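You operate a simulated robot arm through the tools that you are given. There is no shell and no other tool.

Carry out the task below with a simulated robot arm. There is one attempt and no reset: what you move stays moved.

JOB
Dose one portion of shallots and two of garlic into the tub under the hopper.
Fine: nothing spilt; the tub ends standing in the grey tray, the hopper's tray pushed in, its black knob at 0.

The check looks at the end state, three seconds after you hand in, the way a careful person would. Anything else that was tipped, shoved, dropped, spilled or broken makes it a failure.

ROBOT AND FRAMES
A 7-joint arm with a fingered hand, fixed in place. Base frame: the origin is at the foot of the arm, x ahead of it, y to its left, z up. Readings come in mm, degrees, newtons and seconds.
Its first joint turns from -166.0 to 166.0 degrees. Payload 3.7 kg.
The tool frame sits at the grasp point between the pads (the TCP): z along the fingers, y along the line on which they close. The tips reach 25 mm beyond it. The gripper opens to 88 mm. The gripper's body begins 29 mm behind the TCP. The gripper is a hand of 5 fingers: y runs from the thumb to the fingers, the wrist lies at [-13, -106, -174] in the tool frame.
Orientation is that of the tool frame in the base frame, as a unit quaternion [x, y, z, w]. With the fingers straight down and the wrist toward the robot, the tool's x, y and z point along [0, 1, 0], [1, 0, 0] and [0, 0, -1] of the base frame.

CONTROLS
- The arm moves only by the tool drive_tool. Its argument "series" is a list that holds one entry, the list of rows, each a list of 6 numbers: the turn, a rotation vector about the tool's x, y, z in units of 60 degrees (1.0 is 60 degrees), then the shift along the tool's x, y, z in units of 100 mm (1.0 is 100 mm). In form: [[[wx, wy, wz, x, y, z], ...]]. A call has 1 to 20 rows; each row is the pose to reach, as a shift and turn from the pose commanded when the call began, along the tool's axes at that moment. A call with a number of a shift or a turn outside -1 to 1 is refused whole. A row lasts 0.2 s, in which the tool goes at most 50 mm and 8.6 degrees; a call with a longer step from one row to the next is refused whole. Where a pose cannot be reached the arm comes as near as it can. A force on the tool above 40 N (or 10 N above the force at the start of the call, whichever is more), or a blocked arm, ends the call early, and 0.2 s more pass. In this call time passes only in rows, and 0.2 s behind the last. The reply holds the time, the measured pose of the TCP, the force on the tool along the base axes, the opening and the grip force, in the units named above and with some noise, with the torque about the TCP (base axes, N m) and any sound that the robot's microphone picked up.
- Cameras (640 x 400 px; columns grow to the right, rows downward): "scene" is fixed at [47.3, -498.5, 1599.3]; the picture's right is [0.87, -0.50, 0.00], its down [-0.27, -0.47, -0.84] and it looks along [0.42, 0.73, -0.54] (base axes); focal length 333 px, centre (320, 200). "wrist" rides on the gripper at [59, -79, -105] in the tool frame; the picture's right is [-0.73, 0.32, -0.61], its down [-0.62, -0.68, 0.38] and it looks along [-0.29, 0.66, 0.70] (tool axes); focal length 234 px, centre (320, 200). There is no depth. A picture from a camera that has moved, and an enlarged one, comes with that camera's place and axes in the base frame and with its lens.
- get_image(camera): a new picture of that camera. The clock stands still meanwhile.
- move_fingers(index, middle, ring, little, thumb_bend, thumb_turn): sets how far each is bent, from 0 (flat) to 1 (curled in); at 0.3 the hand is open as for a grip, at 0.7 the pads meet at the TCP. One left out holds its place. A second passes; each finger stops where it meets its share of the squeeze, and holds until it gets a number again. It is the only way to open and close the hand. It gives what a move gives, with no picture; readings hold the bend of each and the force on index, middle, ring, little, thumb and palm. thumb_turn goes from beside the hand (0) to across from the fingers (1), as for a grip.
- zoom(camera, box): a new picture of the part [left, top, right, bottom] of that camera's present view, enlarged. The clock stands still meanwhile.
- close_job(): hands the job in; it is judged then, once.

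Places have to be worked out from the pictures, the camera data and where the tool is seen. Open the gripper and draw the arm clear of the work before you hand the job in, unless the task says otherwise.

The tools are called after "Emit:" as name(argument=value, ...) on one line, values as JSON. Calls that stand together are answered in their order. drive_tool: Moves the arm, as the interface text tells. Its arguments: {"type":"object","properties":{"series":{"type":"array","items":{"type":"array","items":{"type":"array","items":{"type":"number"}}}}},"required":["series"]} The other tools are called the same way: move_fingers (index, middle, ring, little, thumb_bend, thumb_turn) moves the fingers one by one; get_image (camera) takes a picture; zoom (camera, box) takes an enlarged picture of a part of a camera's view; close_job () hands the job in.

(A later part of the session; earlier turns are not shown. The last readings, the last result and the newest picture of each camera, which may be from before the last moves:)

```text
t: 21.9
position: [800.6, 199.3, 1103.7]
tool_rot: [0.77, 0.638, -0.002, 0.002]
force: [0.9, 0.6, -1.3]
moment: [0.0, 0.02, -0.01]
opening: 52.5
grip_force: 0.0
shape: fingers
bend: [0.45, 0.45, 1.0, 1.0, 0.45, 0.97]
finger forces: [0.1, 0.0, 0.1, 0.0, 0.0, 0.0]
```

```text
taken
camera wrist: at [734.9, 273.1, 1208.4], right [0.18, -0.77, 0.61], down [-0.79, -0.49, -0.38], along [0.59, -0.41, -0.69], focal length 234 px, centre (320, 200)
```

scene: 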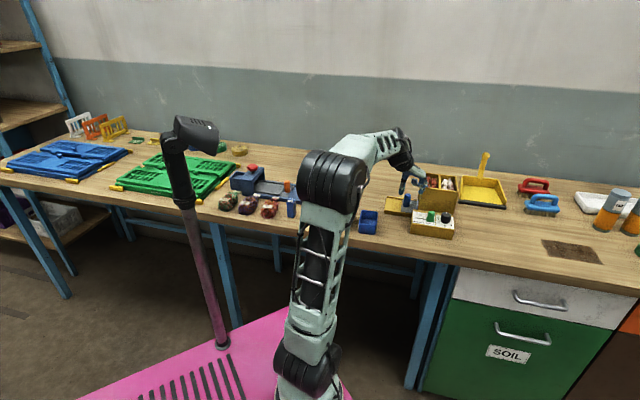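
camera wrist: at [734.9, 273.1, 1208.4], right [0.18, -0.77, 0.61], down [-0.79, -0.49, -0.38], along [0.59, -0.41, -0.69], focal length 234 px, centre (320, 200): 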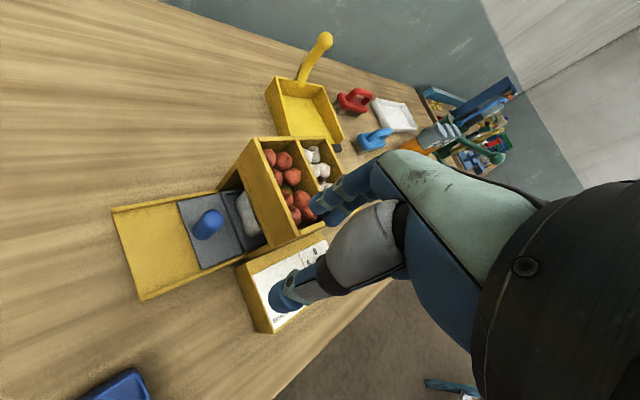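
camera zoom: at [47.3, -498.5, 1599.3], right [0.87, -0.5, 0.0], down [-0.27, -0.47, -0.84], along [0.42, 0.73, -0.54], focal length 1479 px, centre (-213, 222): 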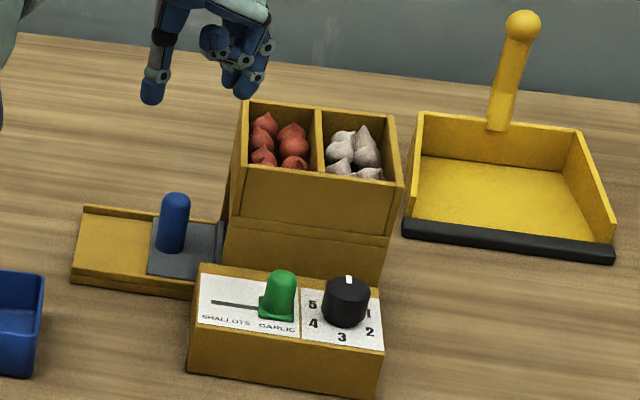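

Compared with the earlier enlarged view, the hopper, panel and tray sit in the same pixels, so nothing shifted, and the bins look the same. Now a close look at the opening with the tub.

Emit:
zoom(camera="wrist", box=[100, 120, 350, 320])

Emit:
zoom(camera="wrist", box=[170, 150, 290, 260])

```text
2.00 times, centred on (225, 220) of wrist
camera zoom: at [734.9, 273.1, 1208.4], right [0.18, -0.77, 0.61], down [-0.79, -0.49, -0.38], along [0.59, -0.41, -0.69], focal length 468 px, centre (510, 160)
```

zoom: 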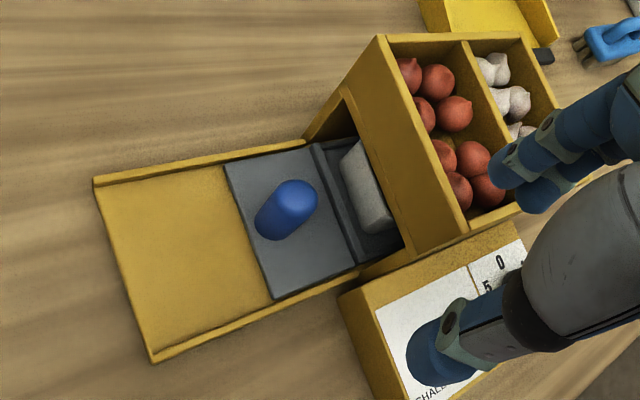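

```text
3.64 times, centred on (230, 205) of wrist
camera zoom: at [734.9, 273.1, 1208.4], right [0.18, -0.77, 0.61], down [-0.79, -0.49, -0.38], along [0.59, -0.41, -0.69], focal length 852 px, centre (647, 182)
```

zoom: 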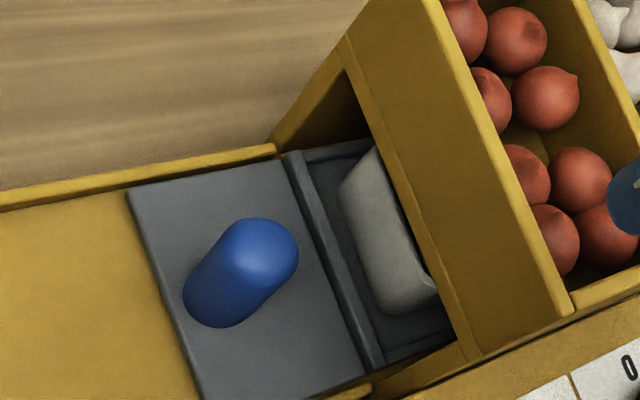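

The dark-grey tray holds a whitish tub mostly under the hopper, with a blue post as its handle, at about (851, 247) with its top near z 947. Turning the knob alone released nothing, so the tray stroke may be the trigger; with the knob at 0 it is safe to test it and look into the tub. I'll turn to yaw -45° (along the tray's track) above the handle, with index and middle nearly straight to hook behind it.

Emit:
drive_tool(series=[[[0, 0, 0.114, 0.15, 0.03, 0], [0, 0, 0.228, 0.3, 0.06, 0], [0, 0, 0.342, 0.45, 0.09, 0], [0, 0, 0.456, 0.6, 0.12, 0], [0, 0, 0.57, 0.75, 0.14, 0]]])

Emit:
move_fingers(index=0.22, middle=0.22, thumb_bend=0.3)

Emit:
get_image(camera="wrist")

Emit:
zoom(camera="scene", box=[380, 130, 480, 230])

```text
t: 23.1
position: [827.3, 267.6, 1104.8]
tool_rot: [0.924, 0.382, -0.001, 0.003]
force: [0.2, -1.2, 0.4]
moment: [0.03, -0.02, 0.02]
opening: 53.0
grip_force: 0.0
shape: fingers
bend: [0.45, 0.45, 1.0, 1.0, 0.45, 0.97]
finger forces: [0.0, 0.1, 0.1, 0.0, 0.0, 0.0]
```

```text
t: 24.1
position: [828.4, 268.6, 1102.9]
tool_rot: [0.924, 0.382, -0.001, 0.004]
force: [0.7, -0.7, -0.7]
moment: [0.0, 0.02, 0.01]
opening: 94.4
grip_force: 0.0
shape: fingers
bend: [0.22, 0.22, 1.0, 1.0, 0.3, 0.97]
finger forces: [0.0, 0.0, 0.0, 0.0, 0.0, 0.1]
```

```text
taken
camera wrist: at [815.2, 366.3, 1208.6], right [-0.28, -0.74, 0.61], down [-0.92, 0.04, -0.38], along [0.26, -0.67, -0.69], focal length 234 px, centre (320, 200)
```

wrist: 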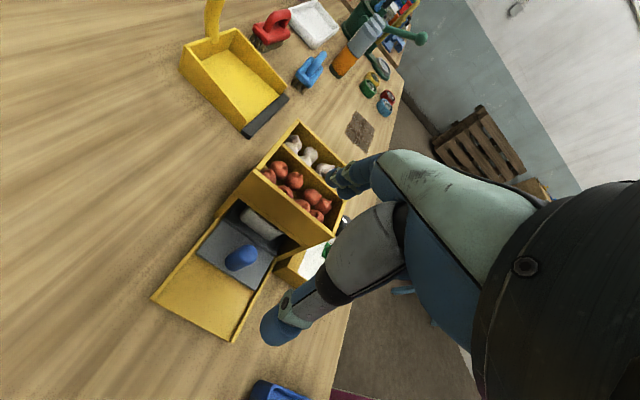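

```text
4.00 times, centred on (430, 180) of scene
camera zoom: at [47.3, -498.5, 1599.3], right [0.87, -0.5, 0.0], down [-0.27, -0.47, -0.84], along [0.42, 0.73, -0.54], focal length 1331 px, centre (-120, 280)
```

zoom: 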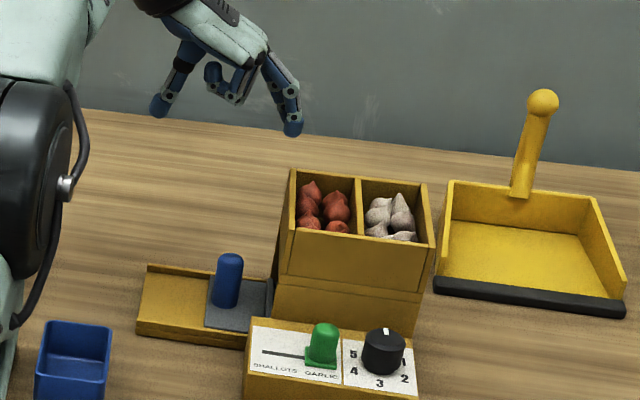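

The straightened index and middle lean outward with the tips outermost, which suits hooking in the gap. I'll measure the tip position more exactly.

Emit:
zoom(camera="wrist", box=[160, 120, 400, 360])

Emit:
zoom(camera="wrist", box=[180, 180, 300, 290])

```text
1.67 times, centred on (280, 240) of wrist
camera zoom: at [815.2, 366.3, 1208.6], right [-0.28, -0.74, 0.61], down [-0.92, 0.04, -0.38], along [0.26, -0.67, -0.69], focal length 390 px, centre (387, 133)
```

zoom: 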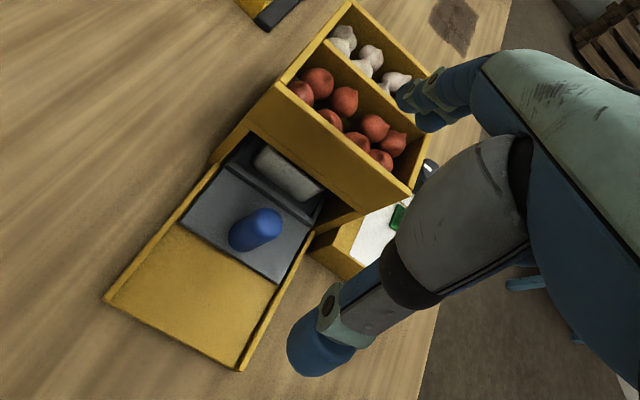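

```text
3.64 times, centred on (240, 235) of wrist
camera zoom: at [815.2, 366.3, 1208.6], right [-0.28, -0.74, 0.61], down [-0.92, 0.04, -0.38], along [0.26, -0.67, -0.69], focal length 852 px, centre (611, 73)
```

zoom: 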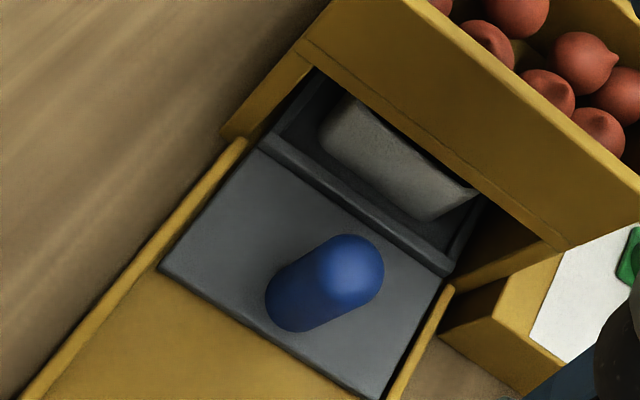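

The index tip centre is at about tool (9, 54, 8), and the hopper's left face is 38 mm from the handle's axis, leaving a 28 mm gap. I'll tilt the hand 15° so the hooking fingers hang vertically and the thumb rises, and align with the gap while still high.

Emit:
drive_tool(series=[[[0.125, 0, 0, 0.01, 0.04, 0], [0.25, 0, 0, 0.03, 0.09, 0], [0.25, 0, 0, 0.03, 0.09, 0.3]]])

Emit:
get_image(camera="wrist")

Emit:
zoom(camera="scene", box=[380, 130, 480, 230])

```text
t: 24.9
position: [835.2, 263.4, 1074.8]
tool_rot: [0.916, 0.38, -0.052, -0.118]
force: [-0.5, -0.2, 0.2]
moment: [0.01, -0.01, 0.01]
opening: 94.3
grip_force: 0.2
shape: fingers
bend: [0.22, 0.22, 1.0, 1.0, 0.3, 0.97]
finger forces: [0.0, 0.1, 0.0, 0.1, 0.0, 0.0]
```

```text
taken
camera wrist: at [843.2, 341.1, 1195.8], right [-0.18, -0.84, 0.51], down [-0.98, 0.09, -0.19], along [0.11, -0.53, -0.84], focal length 234 px, centre (320, 200)
```

wrist: 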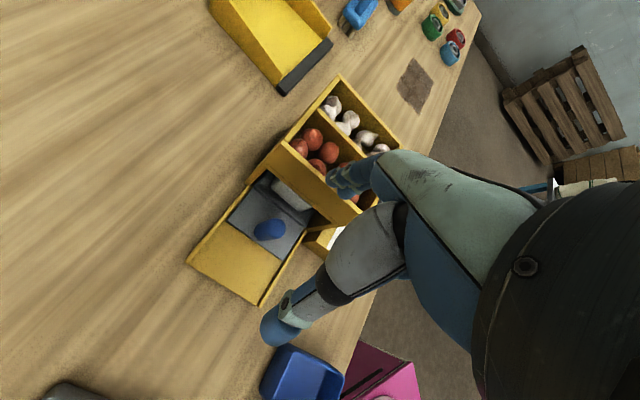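

```text
4.00 times, centred on (430, 180) of scene
camera zoom: at [47.3, -498.5, 1599.3], right [0.87, -0.5, 0.0], down [-0.27, -0.47, -0.84], along [0.42, 0.73, -0.54], focal length 1331 px, centre (-120, 280)
```

zoom: 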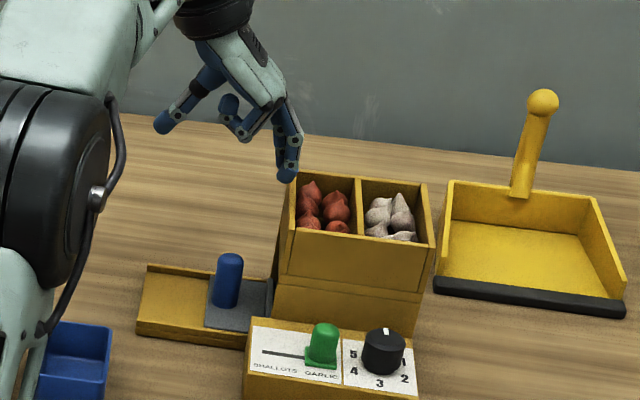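

I'll check the hook tips against the gap more carefully before descending.

Emit:
zoom(camera="wrist", box=[220, 130, 400, 290])

Emit:
zoom(camera="scene", box=[395, 140, 445, 220])

```text
2.50 times, centred on (310, 210) of wrist
camera zoom: at [843.2, 341.1, 1195.8], right [-0.18, -0.84, 0.51], down [-0.98, 0.09, -0.19], along [0.11, -0.53, -0.84], focal length 585 px, centre (345, 175)
```

zoom: 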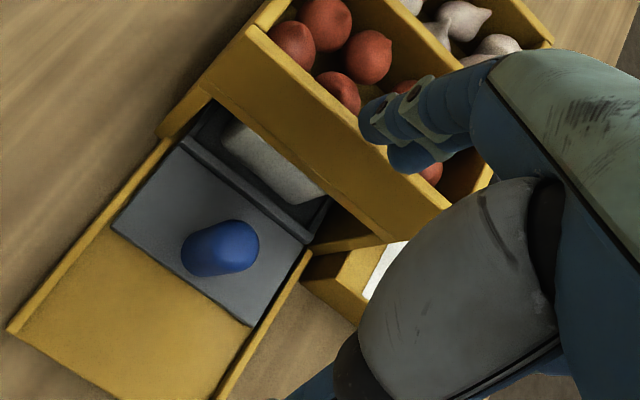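

```text
5.00 times, centred on (420, 180) of scene
camera zoom: at [47.3, -498.5, 1599.3], right [0.87, -0.5, 0.0], down [-0.27, -0.47, -0.84], along [0.42, 0.73, -0.54], focal length 1664 px, centre (-180, 300)
```

zoom: 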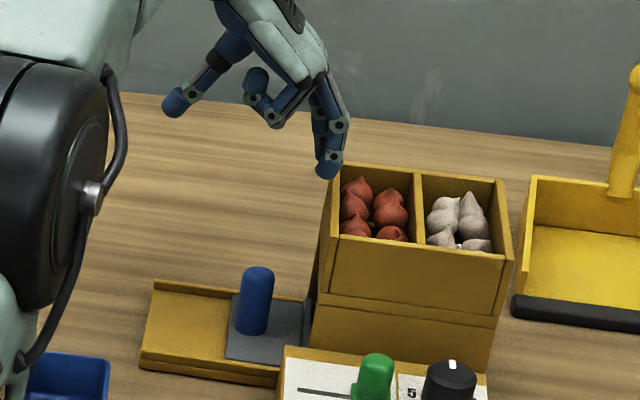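

Both views place the tips about 8 mm closer to the hopper than I intended. I'll shift back 8.5 mm and descend 60 mm, then look again.

Emit:
drive_tool(series=[[[0, 0, 0, 0, -0.08, 0.02], [0, 0, 0, 0, -0.02, 0.25], [0, 0, 0, 0, 0.03, 0.45], [0, 0, 0, 0, 0.073, 0.602]]])

Emit:
zoom(camera="wrist", box=[220, 130, 400, 290])

Emit:
zoom(camera="scene", box=[385, 150, 435, 220])

```text
t: 25.9
position: [828.2, 268.5, 1014.1]
tool_rot: [0.916, 0.379, -0.051, -0.117]
force: [-0.1, 0.3, 0.6]
moment: [0.0, -0.02, 0.0]
opening: 94.5
grip_force: 0.1
shape: fingers
bend: [0.22, 0.22, 1.0, 1.0, 0.3, 0.97]
finger forces: [0.1, 0.0, 0.0, 0.1, 0.0, 0.1]
```

```text
2.50 times, centred on (310, 210) of wrist
camera zoom: at [836.8, 346.7, 1135.3], right [-0.18, -0.84, 0.51], down [-0.98, 0.09, -0.19], along [0.12, -0.53, -0.84], focal length 585 px, centre (345, 175)
```

zoom: 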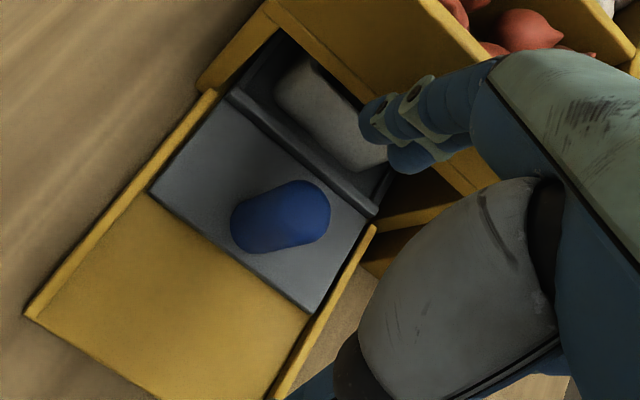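

```text
5.71 times, centred on (410, 185) of scene
camera zoom: at [47.3, -498.5, 1599.3], right [0.87, -0.5, 0.0], down [-0.27, -0.47, -0.84], along [0.42, 0.73, -0.54], focal length 1902 px, centre (-194, 286)
```

zoom: 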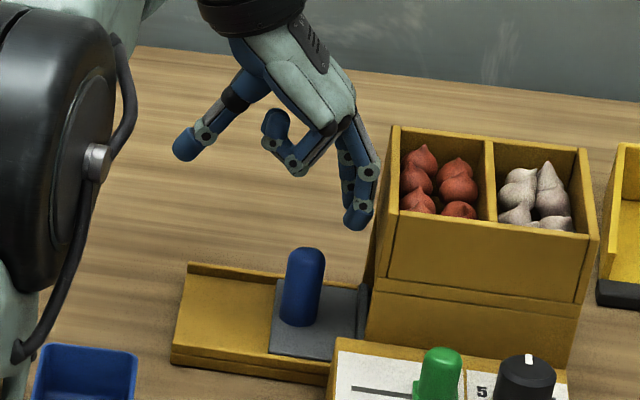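

The knuckles now bulge toward the hopper slightly beyond the tip, so I'll reduce the tilt by 8° and shift back 4 mm to keep the whole finger inside the gap.

Emit:
drive_tool(series=[[[-0.133, 0, 0, 0, -0.039, 0.01]]])

Emit:
zoom(camera="wrist", box=[220, 130, 400, 290])

Emit:
zoom(camera="scene", box=[385, 150, 435, 220])

```text
t: 26.3
position: [826.9, 271.8, 1013.1]
tool_rot: [0.923, 0.381, -0.023, -0.053]
force: [0.1, 0.7, -0.3]
moment: [0.02, -0.03, 0.02]
opening: 94.4
grip_force: 0.1
shape: fingers
bend: [0.22, 0.22, 1.0, 1.0, 0.3, 0.97]
finger forces: [0.1, 0.0, 0.1, 0.1, 0.0, 0.0]
```

```text
2.50 times, centred on (310, 210) of wrist
camera zoom: at [823.2, 360.5, 1126.9], right [-0.24, -0.79, 0.57], down [-0.95, 0.07, -0.3], along [0.2, -0.61, -0.77], focal length 585 px, centre (345, 175)
```

zoom: 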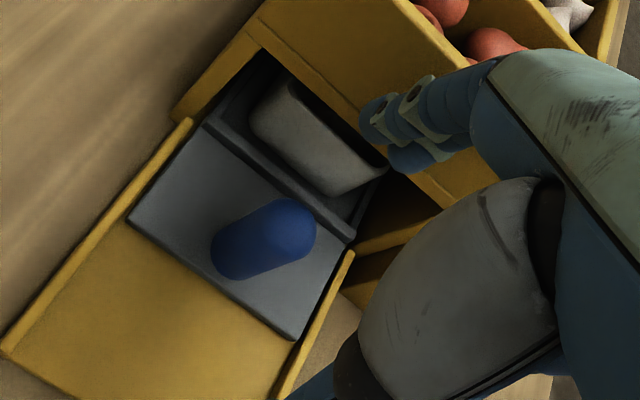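

```text
5.71 times, centred on (410, 185) of scene
camera zoom: at [47.3, -498.5, 1599.3], right [0.87, -0.5, 0.0], down [-0.27, -0.47, -0.84], along [0.42, 0.73, -0.54], focal length 1902 px, centre (-194, 286)
```

zoom: 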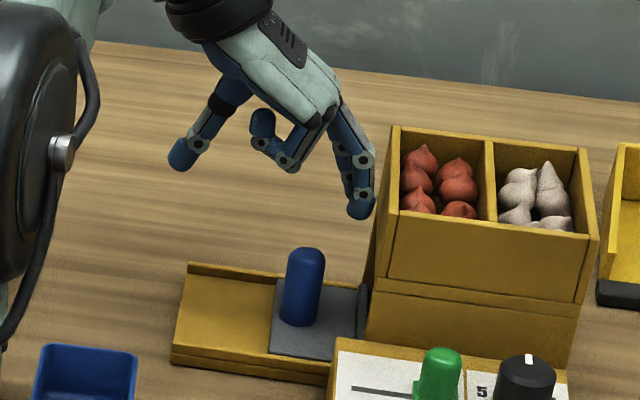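

The fingers' right edge needs a further 7 mm toward me to stay clear of the hopper face. I'll shift and descend 40 mm so that the tips come level with the handle's top, then check.

Emit:
drive_tool(series=[[[0, 0, 0, 0, -0.069, 0.009], [0, 0, 0, 0, -0.045, 0.2], [0, 0, 0, 0, -0.02, 0.406]]])

Emit:
zoom(camera="wrist", box=[220, 130, 400, 290])

Emit:
zoom(camera="scene", box=[385, 150, 435, 220])

```text
t: 27.1
position: [820.4, 277.2, 972.7]
tool_rot: [0.923, 0.381, -0.025, -0.054]
force: [1.7, 0.2, 0.8]
moment: [0.02, -0.03, -0.01]
opening: 94.2
grip_force: 0.0
shape: fingers
bend: [0.22, 0.22, 1.0, 1.0, 0.3, 0.97]
finger forces: [0.0, 0.1, 0.0, 0.1, 0.1, 0.0]
```

```text
2.50 times, centred on (310, 210) of wrist
camera zoom: at [817.5, 366.2, 1086.6], right [-0.23, -0.79, 0.57], down [-0.95, 0.07, -0.3], along [0.19, -0.61, -0.77], focal length 585 px, centre (345, 175)
```

zoom: 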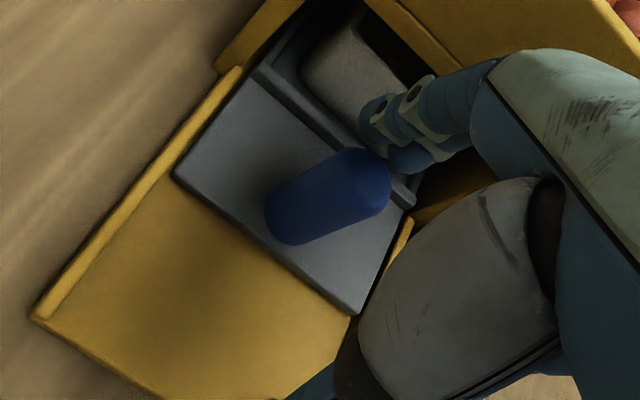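

```text
5.71 times, centred on (410, 185) of scene
camera zoom: at [47.3, -498.5, 1599.3], right [0.87, -0.5, 0.0], down [-0.27, -0.47, -0.84], along [0.42, 0.73, -0.54], focal length 1902 px, centre (-194, 286)
```

zoom: 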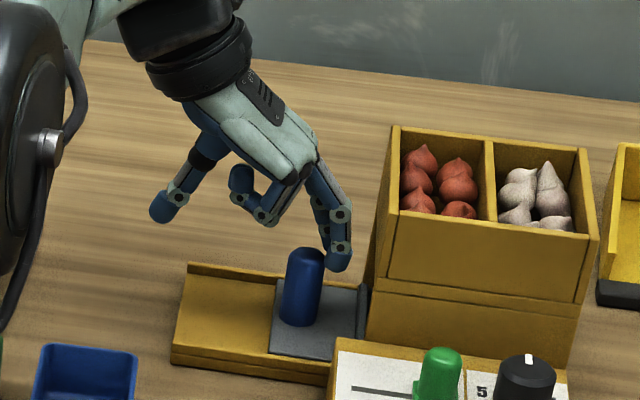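

The tips are beside the handle's top, about 2 mm too close to it. I'll shift 3 mm toward the hopper while lowering 17 mm into the gap.

Emit:
drive_tool(series=[[[0, 0, 0, 0, 0.03, -0.004], [0, 0, 0, 0, 0.04, 0.08], [0, 0, 0, 0, 0.05, 0.165]]])

Emit:
zoom(camera="wrist", box=[220, 130, 400, 290])

Emit:
zoom(camera="scene", box=[385, 150, 435, 220])

```text
t: 27.9
position: [823.8, 274.4, 955.6]
tool_rot: [0.923, 0.381, -0.025, -0.053]
force: [1.4, -1.2, 1.9]
moment: [-0.09, -0.07, 0.02]
opening: 95.8
grip_force: 0.7
shape: fingers
bend: [0.21, 0.22, 1.0, 1.0, 0.3, 0.97]
finger forces: [1.9, 0.0, 0.1, 0.0, 0.1, 0.1]
```

```text
2.50 times, centred on (310, 210) of wrist
camera zoom: at [819.9, 363.7, 1069.6], right [-0.23, -0.79, 0.57], down [-0.95, 0.07, -0.3], along [0.2, -0.61, -0.77], focal length 585 px, centre (345, 175)
```

zoom: 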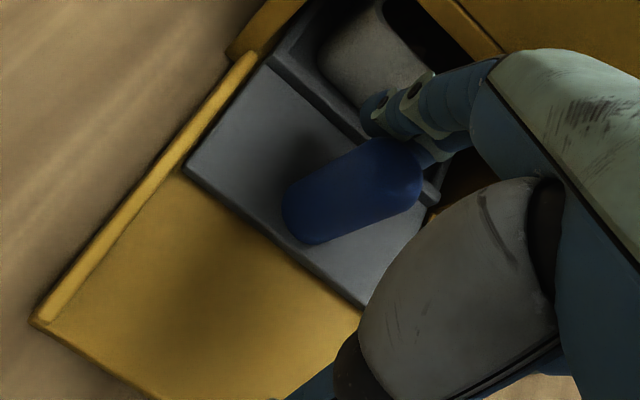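

```text
5.71 times, centred on (410, 185) of scene
camera zoom: at [47.3, -498.5, 1599.3], right [0.87, -0.5, 0.0], down [-0.27, -0.47, -0.84], along [0.42, 0.73, -0.54], focal length 1902 px, centre (-194, 286)
```

zoom: 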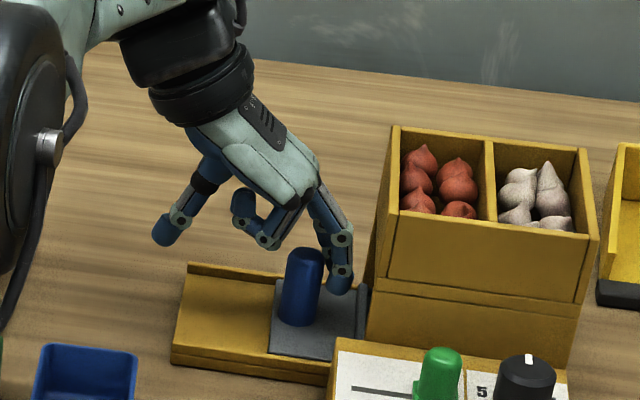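

The index already rests lightly on the handle (1.9 N), so the hook is in place. I'll pull the tray outward 40 mm slowly.

Emit:
drive_tool(series=[[[0, 0, 0, 0, -0.1, 0.012], [0, 0, 0, 0, -0.2, 0.024], [0, 0, 0, 0, -0.3, 0.037], [0, 0, 0, 0, -0.4, 0.049]]])

Emit:
zoom(camera="scene", box=[370, 150, 440, 240])

Emit:
get_image(camera="wrist")

```text
t: 28.9
position: [794.9, 304.2, 956.7]
tool_rot: [0.923, 0.381, -0.026, -0.054]
force: [0.9, 1.0, -0.6]
moment: [-0.02, -0.03, 0.06]
opening: 95.1
grip_force: 0.9
shape: fingers
bend: [0.22, 0.22, 1.0, 1.0, 0.3, 0.97]
finger forces: [0.7, 0.1, 0.1, 0.1, 0.0, 0.1]
```

```text
4.44 times, centred on (405, 195) of scene
camera zoom: at [47.3, -498.5, 1599.3], right [0.87, -0.5, 0.0], down [-0.27, -0.47, -0.84], along [0.42, 0.73, -0.54], focal length 1479 px, centre (-58, 222)
```

zoom: 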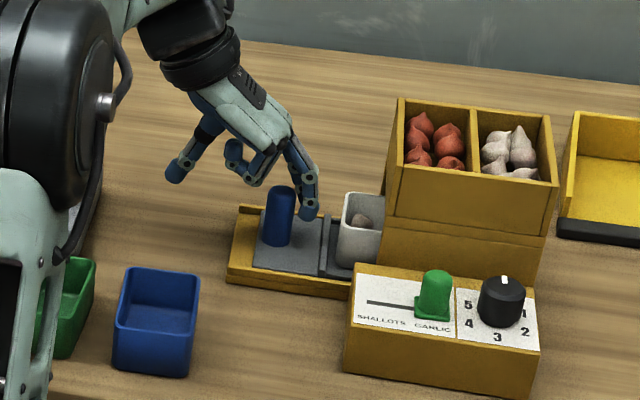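

```text
taken
camera wrist: at [792.2, 392.2, 1070.5], right [-0.23, -0.79, 0.57], down [-0.95, 0.07, -0.3], along [0.19, -0.61, -0.77], focal length 234 px, centre (320, 200)
```

wrist: 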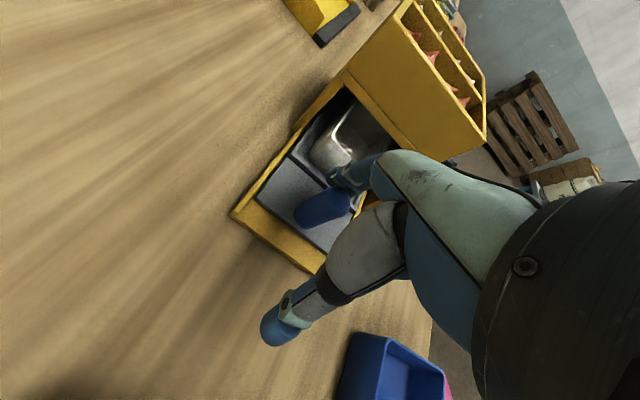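

The tray slides easily and something is visible in the white tub. I'll look closer.

Emit:
zoom(camera="wrist", box=[280, 60, 420, 220])

Emit:
zoom(camera="scene", box=[400, 185, 440, 225])

```text
2.50 times, centred on (350, 140) of wrist
camera zoom: at [792.2, 392.2, 1070.5], right [-0.23, -0.79, 0.57], down [-0.95, 0.07, -0.3], along [0.19, -0.61, -0.77], focal length 585 px, centre (245, 350)
```

zoom: 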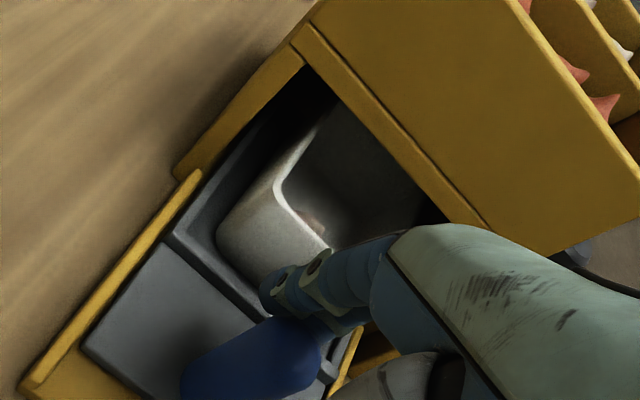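

```text
10.00 times, centred on (420, 205) of scene
camera zoom: at [47.3, -498.5, 1599.3], right [0.87, -0.5, 0.0], down [-0.27, -0.47, -0.84], along [0.42, 0.73, -0.54], focal length 3328 px, centre (-680, 150)
```

zoom: 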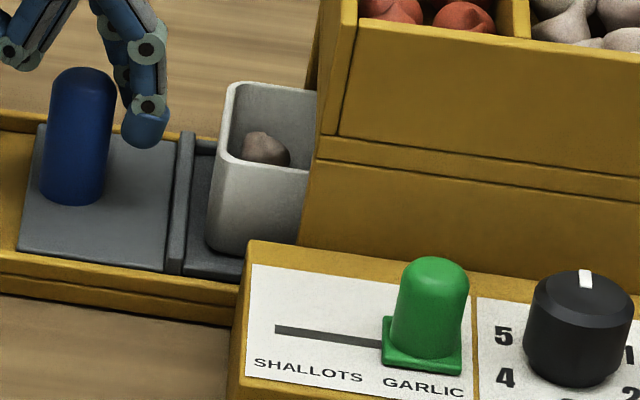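

There is a garlic bulb in the tub, so the knob cycle may well have dosed one portion. I'll pull the tray further to see the tub's whole content.

Emit:
drive_tool(series=[[[0, 0, 0, 0, -0.1, 0.012], [0, 0, 0, 0, -0.2, 0.024], [0, 0, 0, 0, -0.3, 0.037], [0, 0, 0, 0, -0.4, 0.049], [0, 0, 0, 0, -0.45, 0.055]]])

Emit:
zoom(camera="scene", box=[360, 150, 460, 240])

Emit:
get_image(camera="wrist")

```text
t: 30.1
position: [763.4, 336.1, 956.5]
tool_rot: [0.923, 0.381, -0.024, -0.053]
force: [1.1, -0.9, 0.4]
moment: [-0.02, -0.01, 0.03]
opening: 95.3
grip_force: 0.6
shape: fingers
bend: [0.22, 0.22, 1.0, 1.0, 0.3, 0.97]
finger forces: [0.7, 0.0, 0.0, 0.1, 0.0, 0.1]
```

```text
4.44 times, centred on (410, 195) of scene
camera zoom: at [47.3, -498.5, 1599.3], right [0.87, -0.5, 0.0], down [-0.27, -0.47, -0.84], along [0.42, 0.73, -0.54], focal length 1479 px, centre (-80, 222)
```

zoom: 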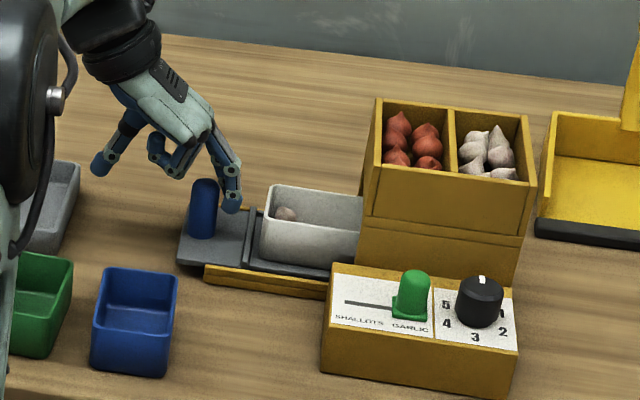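

```text
taken
camera wrist: at [760.6, 424.5, 1070.2], right [-0.23, -0.79, 0.57], down [-0.95, 0.07, -0.3], along [0.19, -0.61, -0.77], focal length 234 px, centre (320, 200)
```

wrist: 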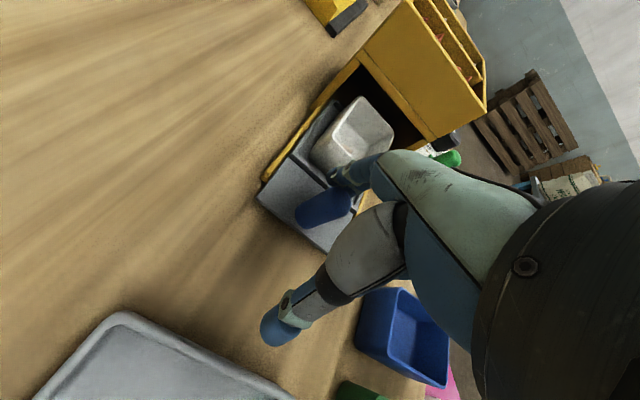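

Most of the tub is now out; I'll enlarge it to count its contents.

Emit:
zoom(camera="scene", box=[390, 185, 440, 225])

Emit:
zoom(camera="wrist", box=[300, 80, 420, 190])

Emit:
zoom(camera="scene", box=[430, 165, 480, 205])

```text
10.00 times, centred on (415, 205) of scene
camera zoom: at [47.3, -498.5, 1599.3], right [0.87, -0.5, 0.0], down [-0.27, -0.47, -0.84], along [0.42, 0.73, -0.54], focal length 3328 px, centre (-630, 150)
```

zoom: 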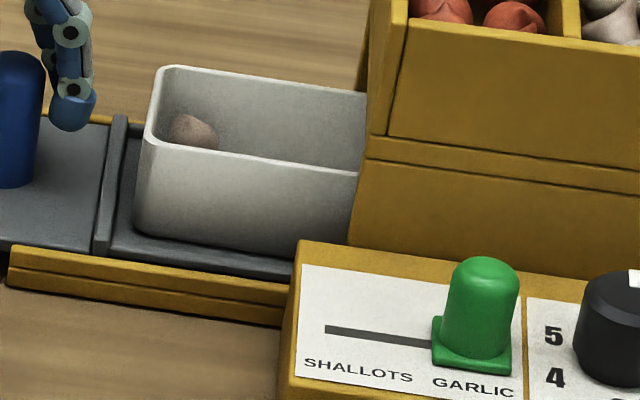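

```text
3.64 times, centred on (360, 135) of wrist
camera zoom: at [760.6, 424.5, 1070.2], right [-0.23, -0.79, 0.57], down [-0.95, 0.07, -0.3], along [0.19, -0.61, -0.77], focal length 852 px, centre (174, 436)
```

zoom: 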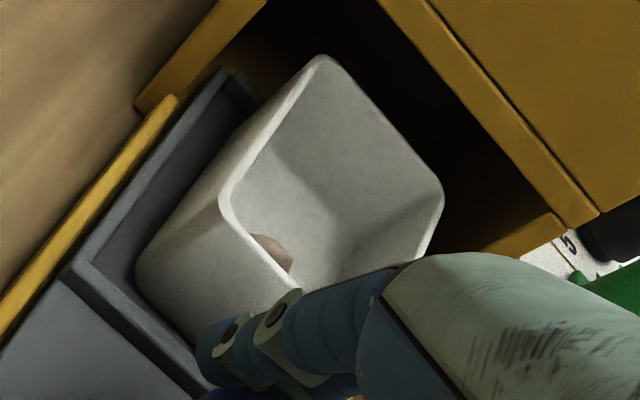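

```text
10.00 times, centred on (455, 185) of scene
camera zoom: at [47.3, -498.5, 1599.3], right [0.87, -0.5, 0.0], down [-0.27, -0.47, -0.84], along [0.42, 0.73, -0.54], focal length 3328 px, centre (-1030, 350)
```

zoom: 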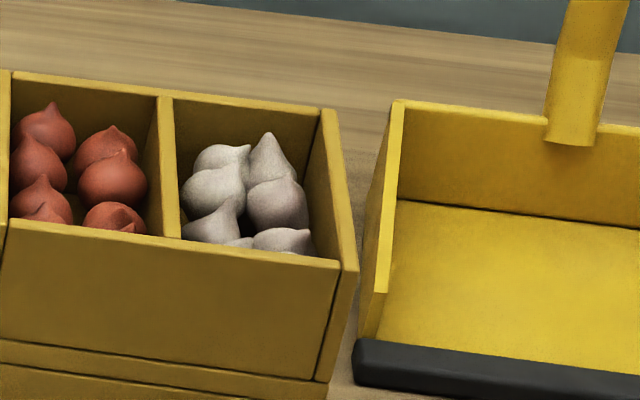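

The tub holds one garlic bulb and is otherwise empty, so turning the knob to 1 and back dosed one garlic portion silently. Now I'll lift the hook out and move to the outer side of the handle so I can push the tray back in.

Emit:
drive_tool(series=[[[0, 0, 0, 0, 0.0, -0.05], [0, 0, 0, 0, -0.035, -0.3], [0, 0, 0, 0, -0.073, -0.596]]])

Emit:
drive_tool(series=[[[0, 0, 0, 0, -0.24, 0.03], [0, 0, 0, 0, -0.48, 0.06], [0, 0, 0, 0, -0.44, 0.35], [0, 0, 0, 0, -0.41, 0.62]]])

Emit:
zoom(camera="scene", box=[350, 150, 450, 240])

Emit:
get_image(camera="wrist")

```text
t: 30.9
position: [762.8, 336.5, 1016.8]
tool_rot: [0.922, 0.382, -0.027, -0.053]
force: [-0.3, 0.3, -0.6]
moment: [0.02, 0.02, 0.01]
opening: 94.4
grip_force: 0.0
shape: fingers
bend: [0.22, 0.22, 1.0, 1.0, 0.3, 0.97]
finger forces: [0.0, 0.1, 0.0, 0.0, 0.0, 0.1]
```

```text
t: 31.9
position: [727.9, 368.8, 959.6]
tool_rot: [0.922, 0.382, -0.025, -0.053]
force: [0.0, 0.1, -0.5]
moment: [0.0, -0.01, -0.02]
opening: 94.2
grip_force: 0.0
shape: fingers
bend: [0.22, 0.22, 1.0, 1.0, 0.3, 0.97]
finger forces: [0.1, 0.0, 0.0, 0.1, 0.1, 0.1]
```

```text
4.44 times, centred on (400, 195) of scene
camera zoom: at [47.3, -498.5, 1599.3], right [0.87, -0.5, 0.0], down [-0.27, -0.47, -0.84], along [0.42, 0.73, -0.54], focal length 1479 px, centre (-36, 222)
```

zoom: 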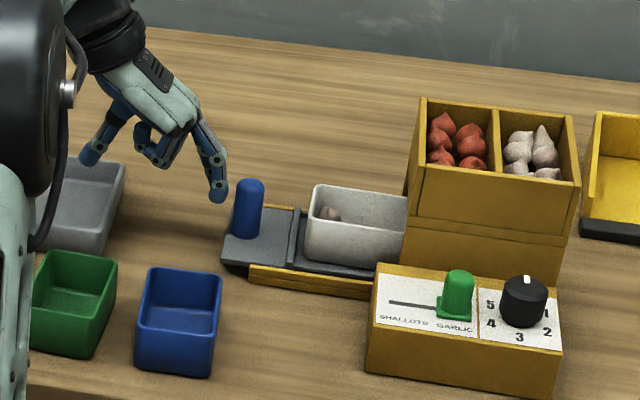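

```text
taken
camera wrist: at [725.1, 457.8, 1073.1], right [-0.23, -0.79, 0.57], down [-0.95, 0.07, -0.3], along [0.2, -0.61, -0.77], focal length 234 px, centre (320, 200)
```

wrist: 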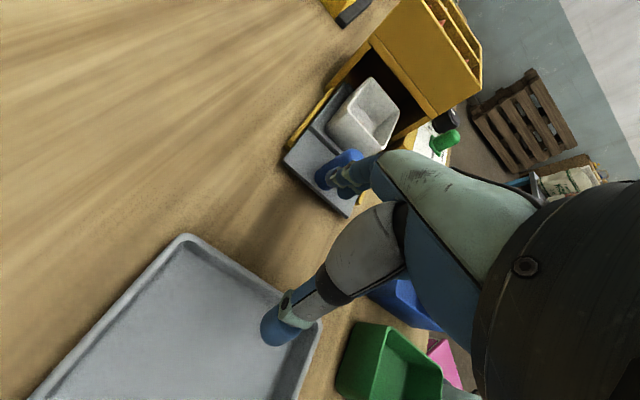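

The fingers are now on the outer side of the blue handle. I'll push the tray in along the track, first 75 mm, watching the finger forces.

Emit:
drive_tool(series=[[[0, 0, 0, 0, 0.13, -0.016], [0, 0, 0, 0, 0.25, -0.03], [0, 0, 0, 0, 0.37, -0.045], [0, 0, 0, 0, 0.5, -0.061], [0, 0, 0, 0, 0.62, -0.076], [0, 0, 0, 0, 0.745, -0.092]]])

Emit:
zoom(camera="scene", box=[360, 150, 460, 240])

```text
t: 33.3
position: [782.9, 316.8, 959.7]
tool_rot: [0.922, 0.382, -0.025, -0.053]
force: [-1.1, 0.1, -0.6]
moment: [-0.01, 0.03, -0.09]
opening: 94.5
grip_force: 0.3
shape: fingers
bend: [0.22, 0.22, 1.0, 1.0, 0.3, 0.97]
finger forces: [0.0, 0.6, 0.0, 0.0, 0.0, 0.0]
```

```text
4.44 times, centred on (410, 195) of scene
camera zoom: at [47.3, -498.5, 1599.3], right [0.87, -0.5, 0.0], down [-0.27, -0.47, -0.84], along [0.42, 0.73, -0.54], focal length 1479 px, centre (-80, 222)
```

zoom: 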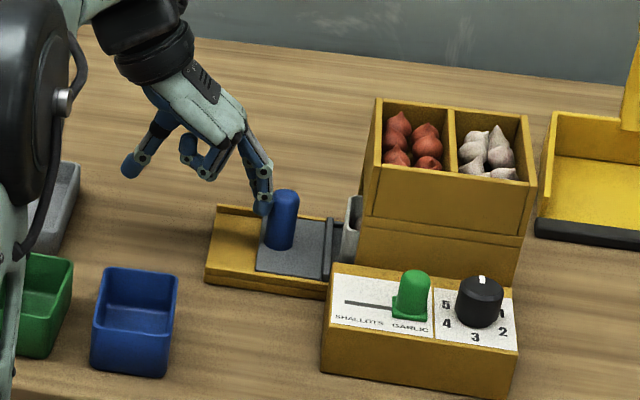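

The tray follows at about 0.6 N. I'll push another 18 mm in small steps to where it stood at the start, then check for a stop.

Emit:
drive_tool(series=[[[0, 0, 0, 0, 0.06, -0.007], [0, 0, 0, 0, 0.12, -0.015], [0, 0, 0, 0, 0.18, -0.022]]])

Emit:
drive_tool(series=[[[0, 0, 0, 0, 0.02, -0.002], [0, 0, 0, 0, 0.04, -0.005]]])

Emit:
zoom(camera="scene", box=[360, 150, 460, 240])

```text
t: 34.1
position: [795.5, 303.1, 960.6]
tool_rot: [0.923, 0.381, -0.025, -0.054]
force: [0.4, -0.3, 0.1]
moment: [-0.01, 0.02, 0.03]
opening: 94.5
grip_force: 0.2
shape: fingers
bend: [0.22, 0.22, 1.0, 1.0, 0.3, 0.97]
finger forces: [0.0, 0.0, 0.0, 0.0, 0.0, 0.1]
```

```text
t: 34.7
position: [797.6, 300.1, 960.5]
tool_rot: [0.922, 0.382, -0.025, -0.054]
force: [-2.2, 1.9, 1.9]
moment: [-0.06, -0.02, -0.08]
opening: 94.4
grip_force: 1.1
shape: fingers
bend: [0.22, 0.23, 1.0, 1.0, 0.3, 0.97]
finger forces: [0.1, 3.4, 0.0, 0.0, 0.1, 0.0]
```

```text
4.44 times, centred on (410, 195) of scene
camera zoom: at [47.3, -498.5, 1599.3], right [0.87, -0.5, 0.0], down [-0.27, -0.47, -0.84], along [0.42, 0.73, -0.54], focal length 1479 px, centre (-80, 222)
```

zoom: 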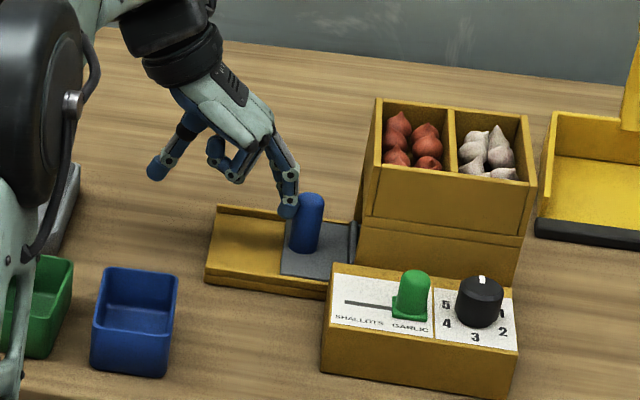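

The force jumped to 3.4 N at the starting position, which suggests an end stop. I'll push 3 mm more to confirm it.

Emit:
drive_tool(series=[[[0, 0, 0, 0, 0.015, -0.002], [0, 0, 0, 0, 0.03, -0.004]]])

Emit:
zoom(camera="scene", box=[360, 150, 460, 240])

```text
t: 35.3
position: [799.2, 299.4, 961.1]
tool_rot: [0.922, 0.382, -0.025, -0.053]
force: [-5.6, 2.8, 2.9]
moment: [-0.09, -0.01, -0.2]
opening: 93.9
grip_force: 3.5
shape: fingers
bend: [0.22, 0.24, 1.0, 1.0, 0.3, 0.97]
finger forces: [0.5, 6.3, 0.1, 0.1, 0.0, 0.1]
```

```text
4.44 times, centred on (410, 195) of scene
camera zoom: at [47.3, -498.5, 1599.3], right [0.87, -0.5, 0.0], down [-0.27, -0.47, -0.84], along [0.42, 0.73, -0.54], focal length 1479 px, centre (-80, 222)
```

zoom: 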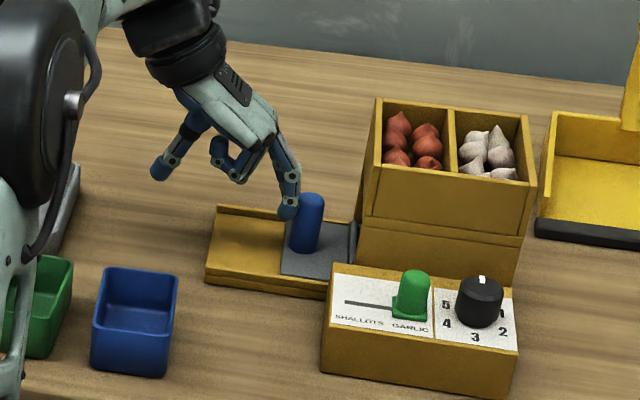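

The tray is against its stop (force 6.3 N with no motion). I'll back off, rise, level the hand and return the fingers to the knob-grip opening.

Emit:
drive_tool(series=[[[0, 0, 0, 0, -0.1, 0.012], [0, 0, 0, 0, -0.14, -0.3], [0, 0, 0, 0, -0.18, -0.64], [0, 0, 0, 0, -0.22, -0.98]]])

Emit:
drive_tool(series=[[[-0.117, 0, 0, 0, -0.03, -0.26]]])

Emit:
move_fingers(index=0.45, middle=0.45, thumb_bend=0.45)

Emit:
drive_tool(series=[[[0, 0, -0.117, -0.072, 0.144, 0], [0, 0, -0.233, -0.144, 0.288, 0], [0, 0, -0.35, -0.216, 0.432, 0], [0, 0, -0.467, -0.288, 0.576, 0], [0, 0, -0.583, -0.36, 0.72, 0]]])

```text
t: 36.3
position: [792.1, 304.6, 1058.4]
tool_rot: [0.922, 0.381, -0.026, -0.054]
force: [0.5, -0.4, -0.3]
moment: [-0.02, 0.03, 0.03]
opening: 94.0
grip_force: 0.1
shape: fingers
bend: [0.22, 0.22, 1.0, 1.0, 0.3, 0.97]
finger forces: [0.0, 0.1, 0.0, 0.1, 0.0, 0.1]
```

```text
t: 36.7
position: [791.4, 304.4, 1084.5]
tool_rot: [0.923, 0.384, -0.001, 0.004]
force: [0.0, -0.8, -0.3]
moment: [0.01, 0.0, 0.02]
opening: 94.0
grip_force: 0.0
shape: fingers
bend: [0.22, 0.22, 1.0, 1.0, 0.3, 0.97]
finger forces: [0.0, 0.0, 0.0, 0.1, 0.1, 0.0]
```

```text
t: 37.7
position: [790.9, 305.3, 1084.4]
tool_rot: [0.924, 0.382, -0.002, 0.004]
force: [0.3, -0.7, 0.1]
moment: [0.01, 0.0, 0.01]
opening: 53.0
grip_force: 0.1
shape: fingers
bend: [0.45, 0.45, 1.0, 1.0, 0.45, 0.97]
finger forces: [0.1, 0.0, 0.1, 0.0, 0.0, 0.0]
```

```text
t: 38.9
position: [816.0, 228.1, 1086.5]
tool_rot: [0.765, 0.644, -0.004, 0.002]
force: [0.3, 0.5, 0.1]
moment: [0.0, -0.03, 0.01]
opening: 53.1
grip_force: 0.1
shape: fingers
bend: [0.45, 0.45, 1.0, 1.0, 0.45, 0.97]
finger forces: [0.0, 0.0, 0.0, 0.0, 0.1, 0.0]
```

Now over the hopper at a safe height; two moves bring me back above the knob.

Emit:
drive_tool(series=[[[0, 0, 0, -0.35, 0.19, 0], [0, 0, 0, -0.7, 0.38, 0]]])

Emit:
drive_tool(series=[[[0, 0, 0, -0.35, 0.19, 0], [0, 0, 0, -0.7, 0.38, 0]]])

Emit:
zoom(camera="wrist", box=[120, 180, 400, 380])

```text
t: 39.5
position: [843.1, 154.7, 1086.7]
tool_rot: [0.766, 0.643, -0.003, 0.002]
force: [-0.8, 1.0, -0.7]
moment: [-0.01, 0.02, 0.01]
opening: 53.0
grip_force: 0.2
shape: fingers
bend: [0.45, 0.45, 1.0, 1.0, 0.45, 0.97]
finger forces: [0.0, 0.0, 0.0, 0.0, 0.0, 0.0]
```

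```text
t: 40.1
position: [868.3, 79.9, 1087.7]
tool_rot: [0.766, 0.643, -0.003, 0.002]
force: [-0.8, 1.2, -0.8]
moment: [-0.01, -0.04, -0.03]
opening: 53.4
grip_force: 0.0
shape: fingers
bend: [0.45, 0.45, 1.0, 1.0, 0.45, 0.97]
finger forces: [0.1, 0.0, 0.1, 0.0, 0.0, 0.0]
```

```text
2.00 times, centred on (260, 280) of wrist
camera zoom: at [802.3, 151.6, 1192.8], right [0.19, -0.77, 0.61], down [-0.78, -0.5, -0.38], along [0.6, -0.4, -0.69], focal length 468 px, centre (440, 40)
```

zoom: 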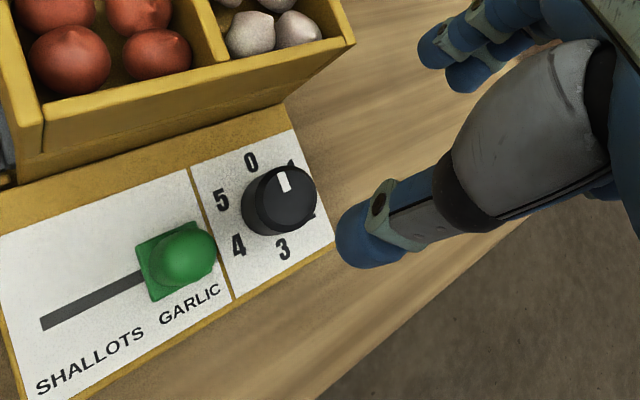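

I'll compare the knob mark now with its initial look to see whether it returned exactly to 0.

Emit:
zoom(camera="scene", box=[425, 195, 465, 235])

Emit:
zoom(camera="wrist", box=[210, 230, 300, 310])

```text
10.00 times, centred on (445, 215) of scene
camera zoom: at [47.3, -498.5, 1599.3], right [0.87, -0.5, 0.0], down [-0.27, -0.47, -0.84], along [0.42, 0.73, -0.54], focal length 3328 px, centre (-930, 50)
```

zoom: 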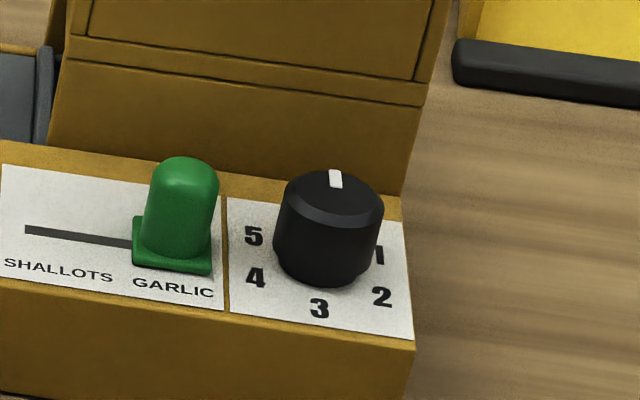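

```text
5.00 times, centred on (255, 270) of wrist
camera zoom: at [802.3, 151.6, 1192.8], right [0.19, -0.77, 0.61], down [-0.78, -0.5, -0.38], along [0.6, -0.4, -0.69], focal length 1171 px, centre (645, -150)
```

zoom: 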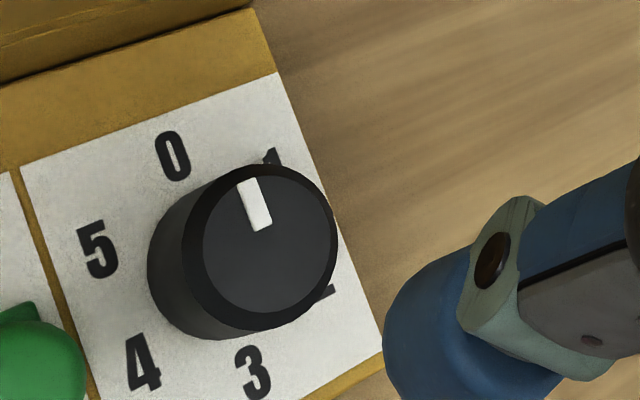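

The mark is aligned with the "0" digit's axis, so it is truly at 0. I'll descend onto the knob as before.

Emit:
drive_tool(series=[[[0, 0, 0, -0.02, -0.01, 0.3], [0, 0, 0, -0.02, -0.01, 0.6], [0, 0, 0, -0.02, -0.01, 0.9]]])

Emit:
zoom(camera="wrist", box=[200, 130, 400, 350])

Emit:
zoom(camera="scene", box=[410, 160, 490, 240])

```text
t: 40.9
position: [866.9, 76.6, 998.4]
tool_rot: [0.766, 0.642, -0.002, 0.003]
force: [-1.5, 0.7, -0.4]
moment: [-0.02, 0.01, 0.0]
opening: 53.1
grip_force: 0.1
shape: fingers
bend: [0.45, 0.45, 1.0, 1.0, 0.45, 0.97]
finger forces: [0.0, 0.0, 0.0, 0.0, 0.0, 0.0]
```

```text
1.82 times, centred on (300, 240) of wrist
camera zoom: at [801.4, 148.1, 1103.9], right [0.19, -0.77, 0.61], down [-0.78, -0.5, -0.38], along [0.6, -0.4, -0.69], focal length 426 px, centre (356, 127)
```

zoom: 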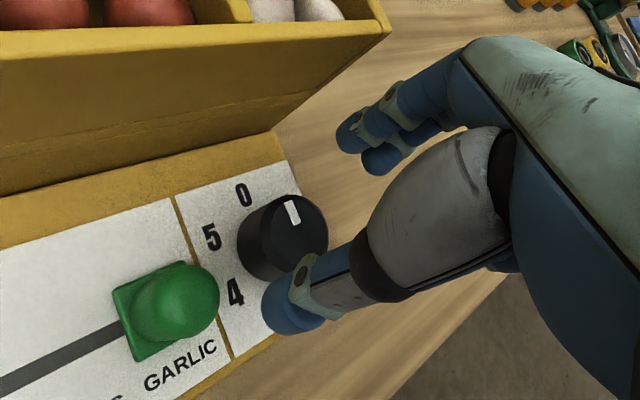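

```text
5.00 times, centred on (450, 200) of scene
camera zoom: at [47.3, -498.5, 1599.3], right [0.87, -0.5, 0.0], down [-0.27, -0.47, -0.84], along [0.42, 0.73, -0.54], focal length 1664 px, centre (-330, 200)
```

zoom: 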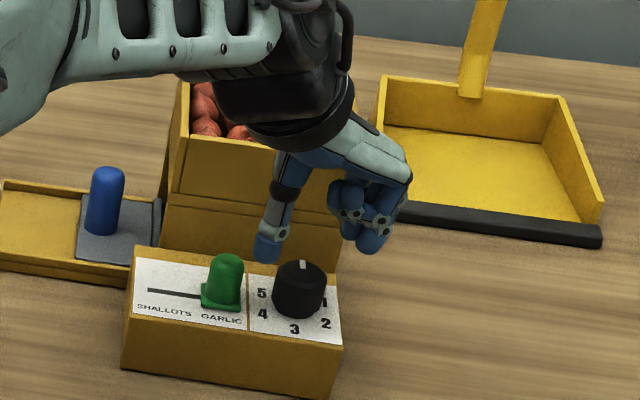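

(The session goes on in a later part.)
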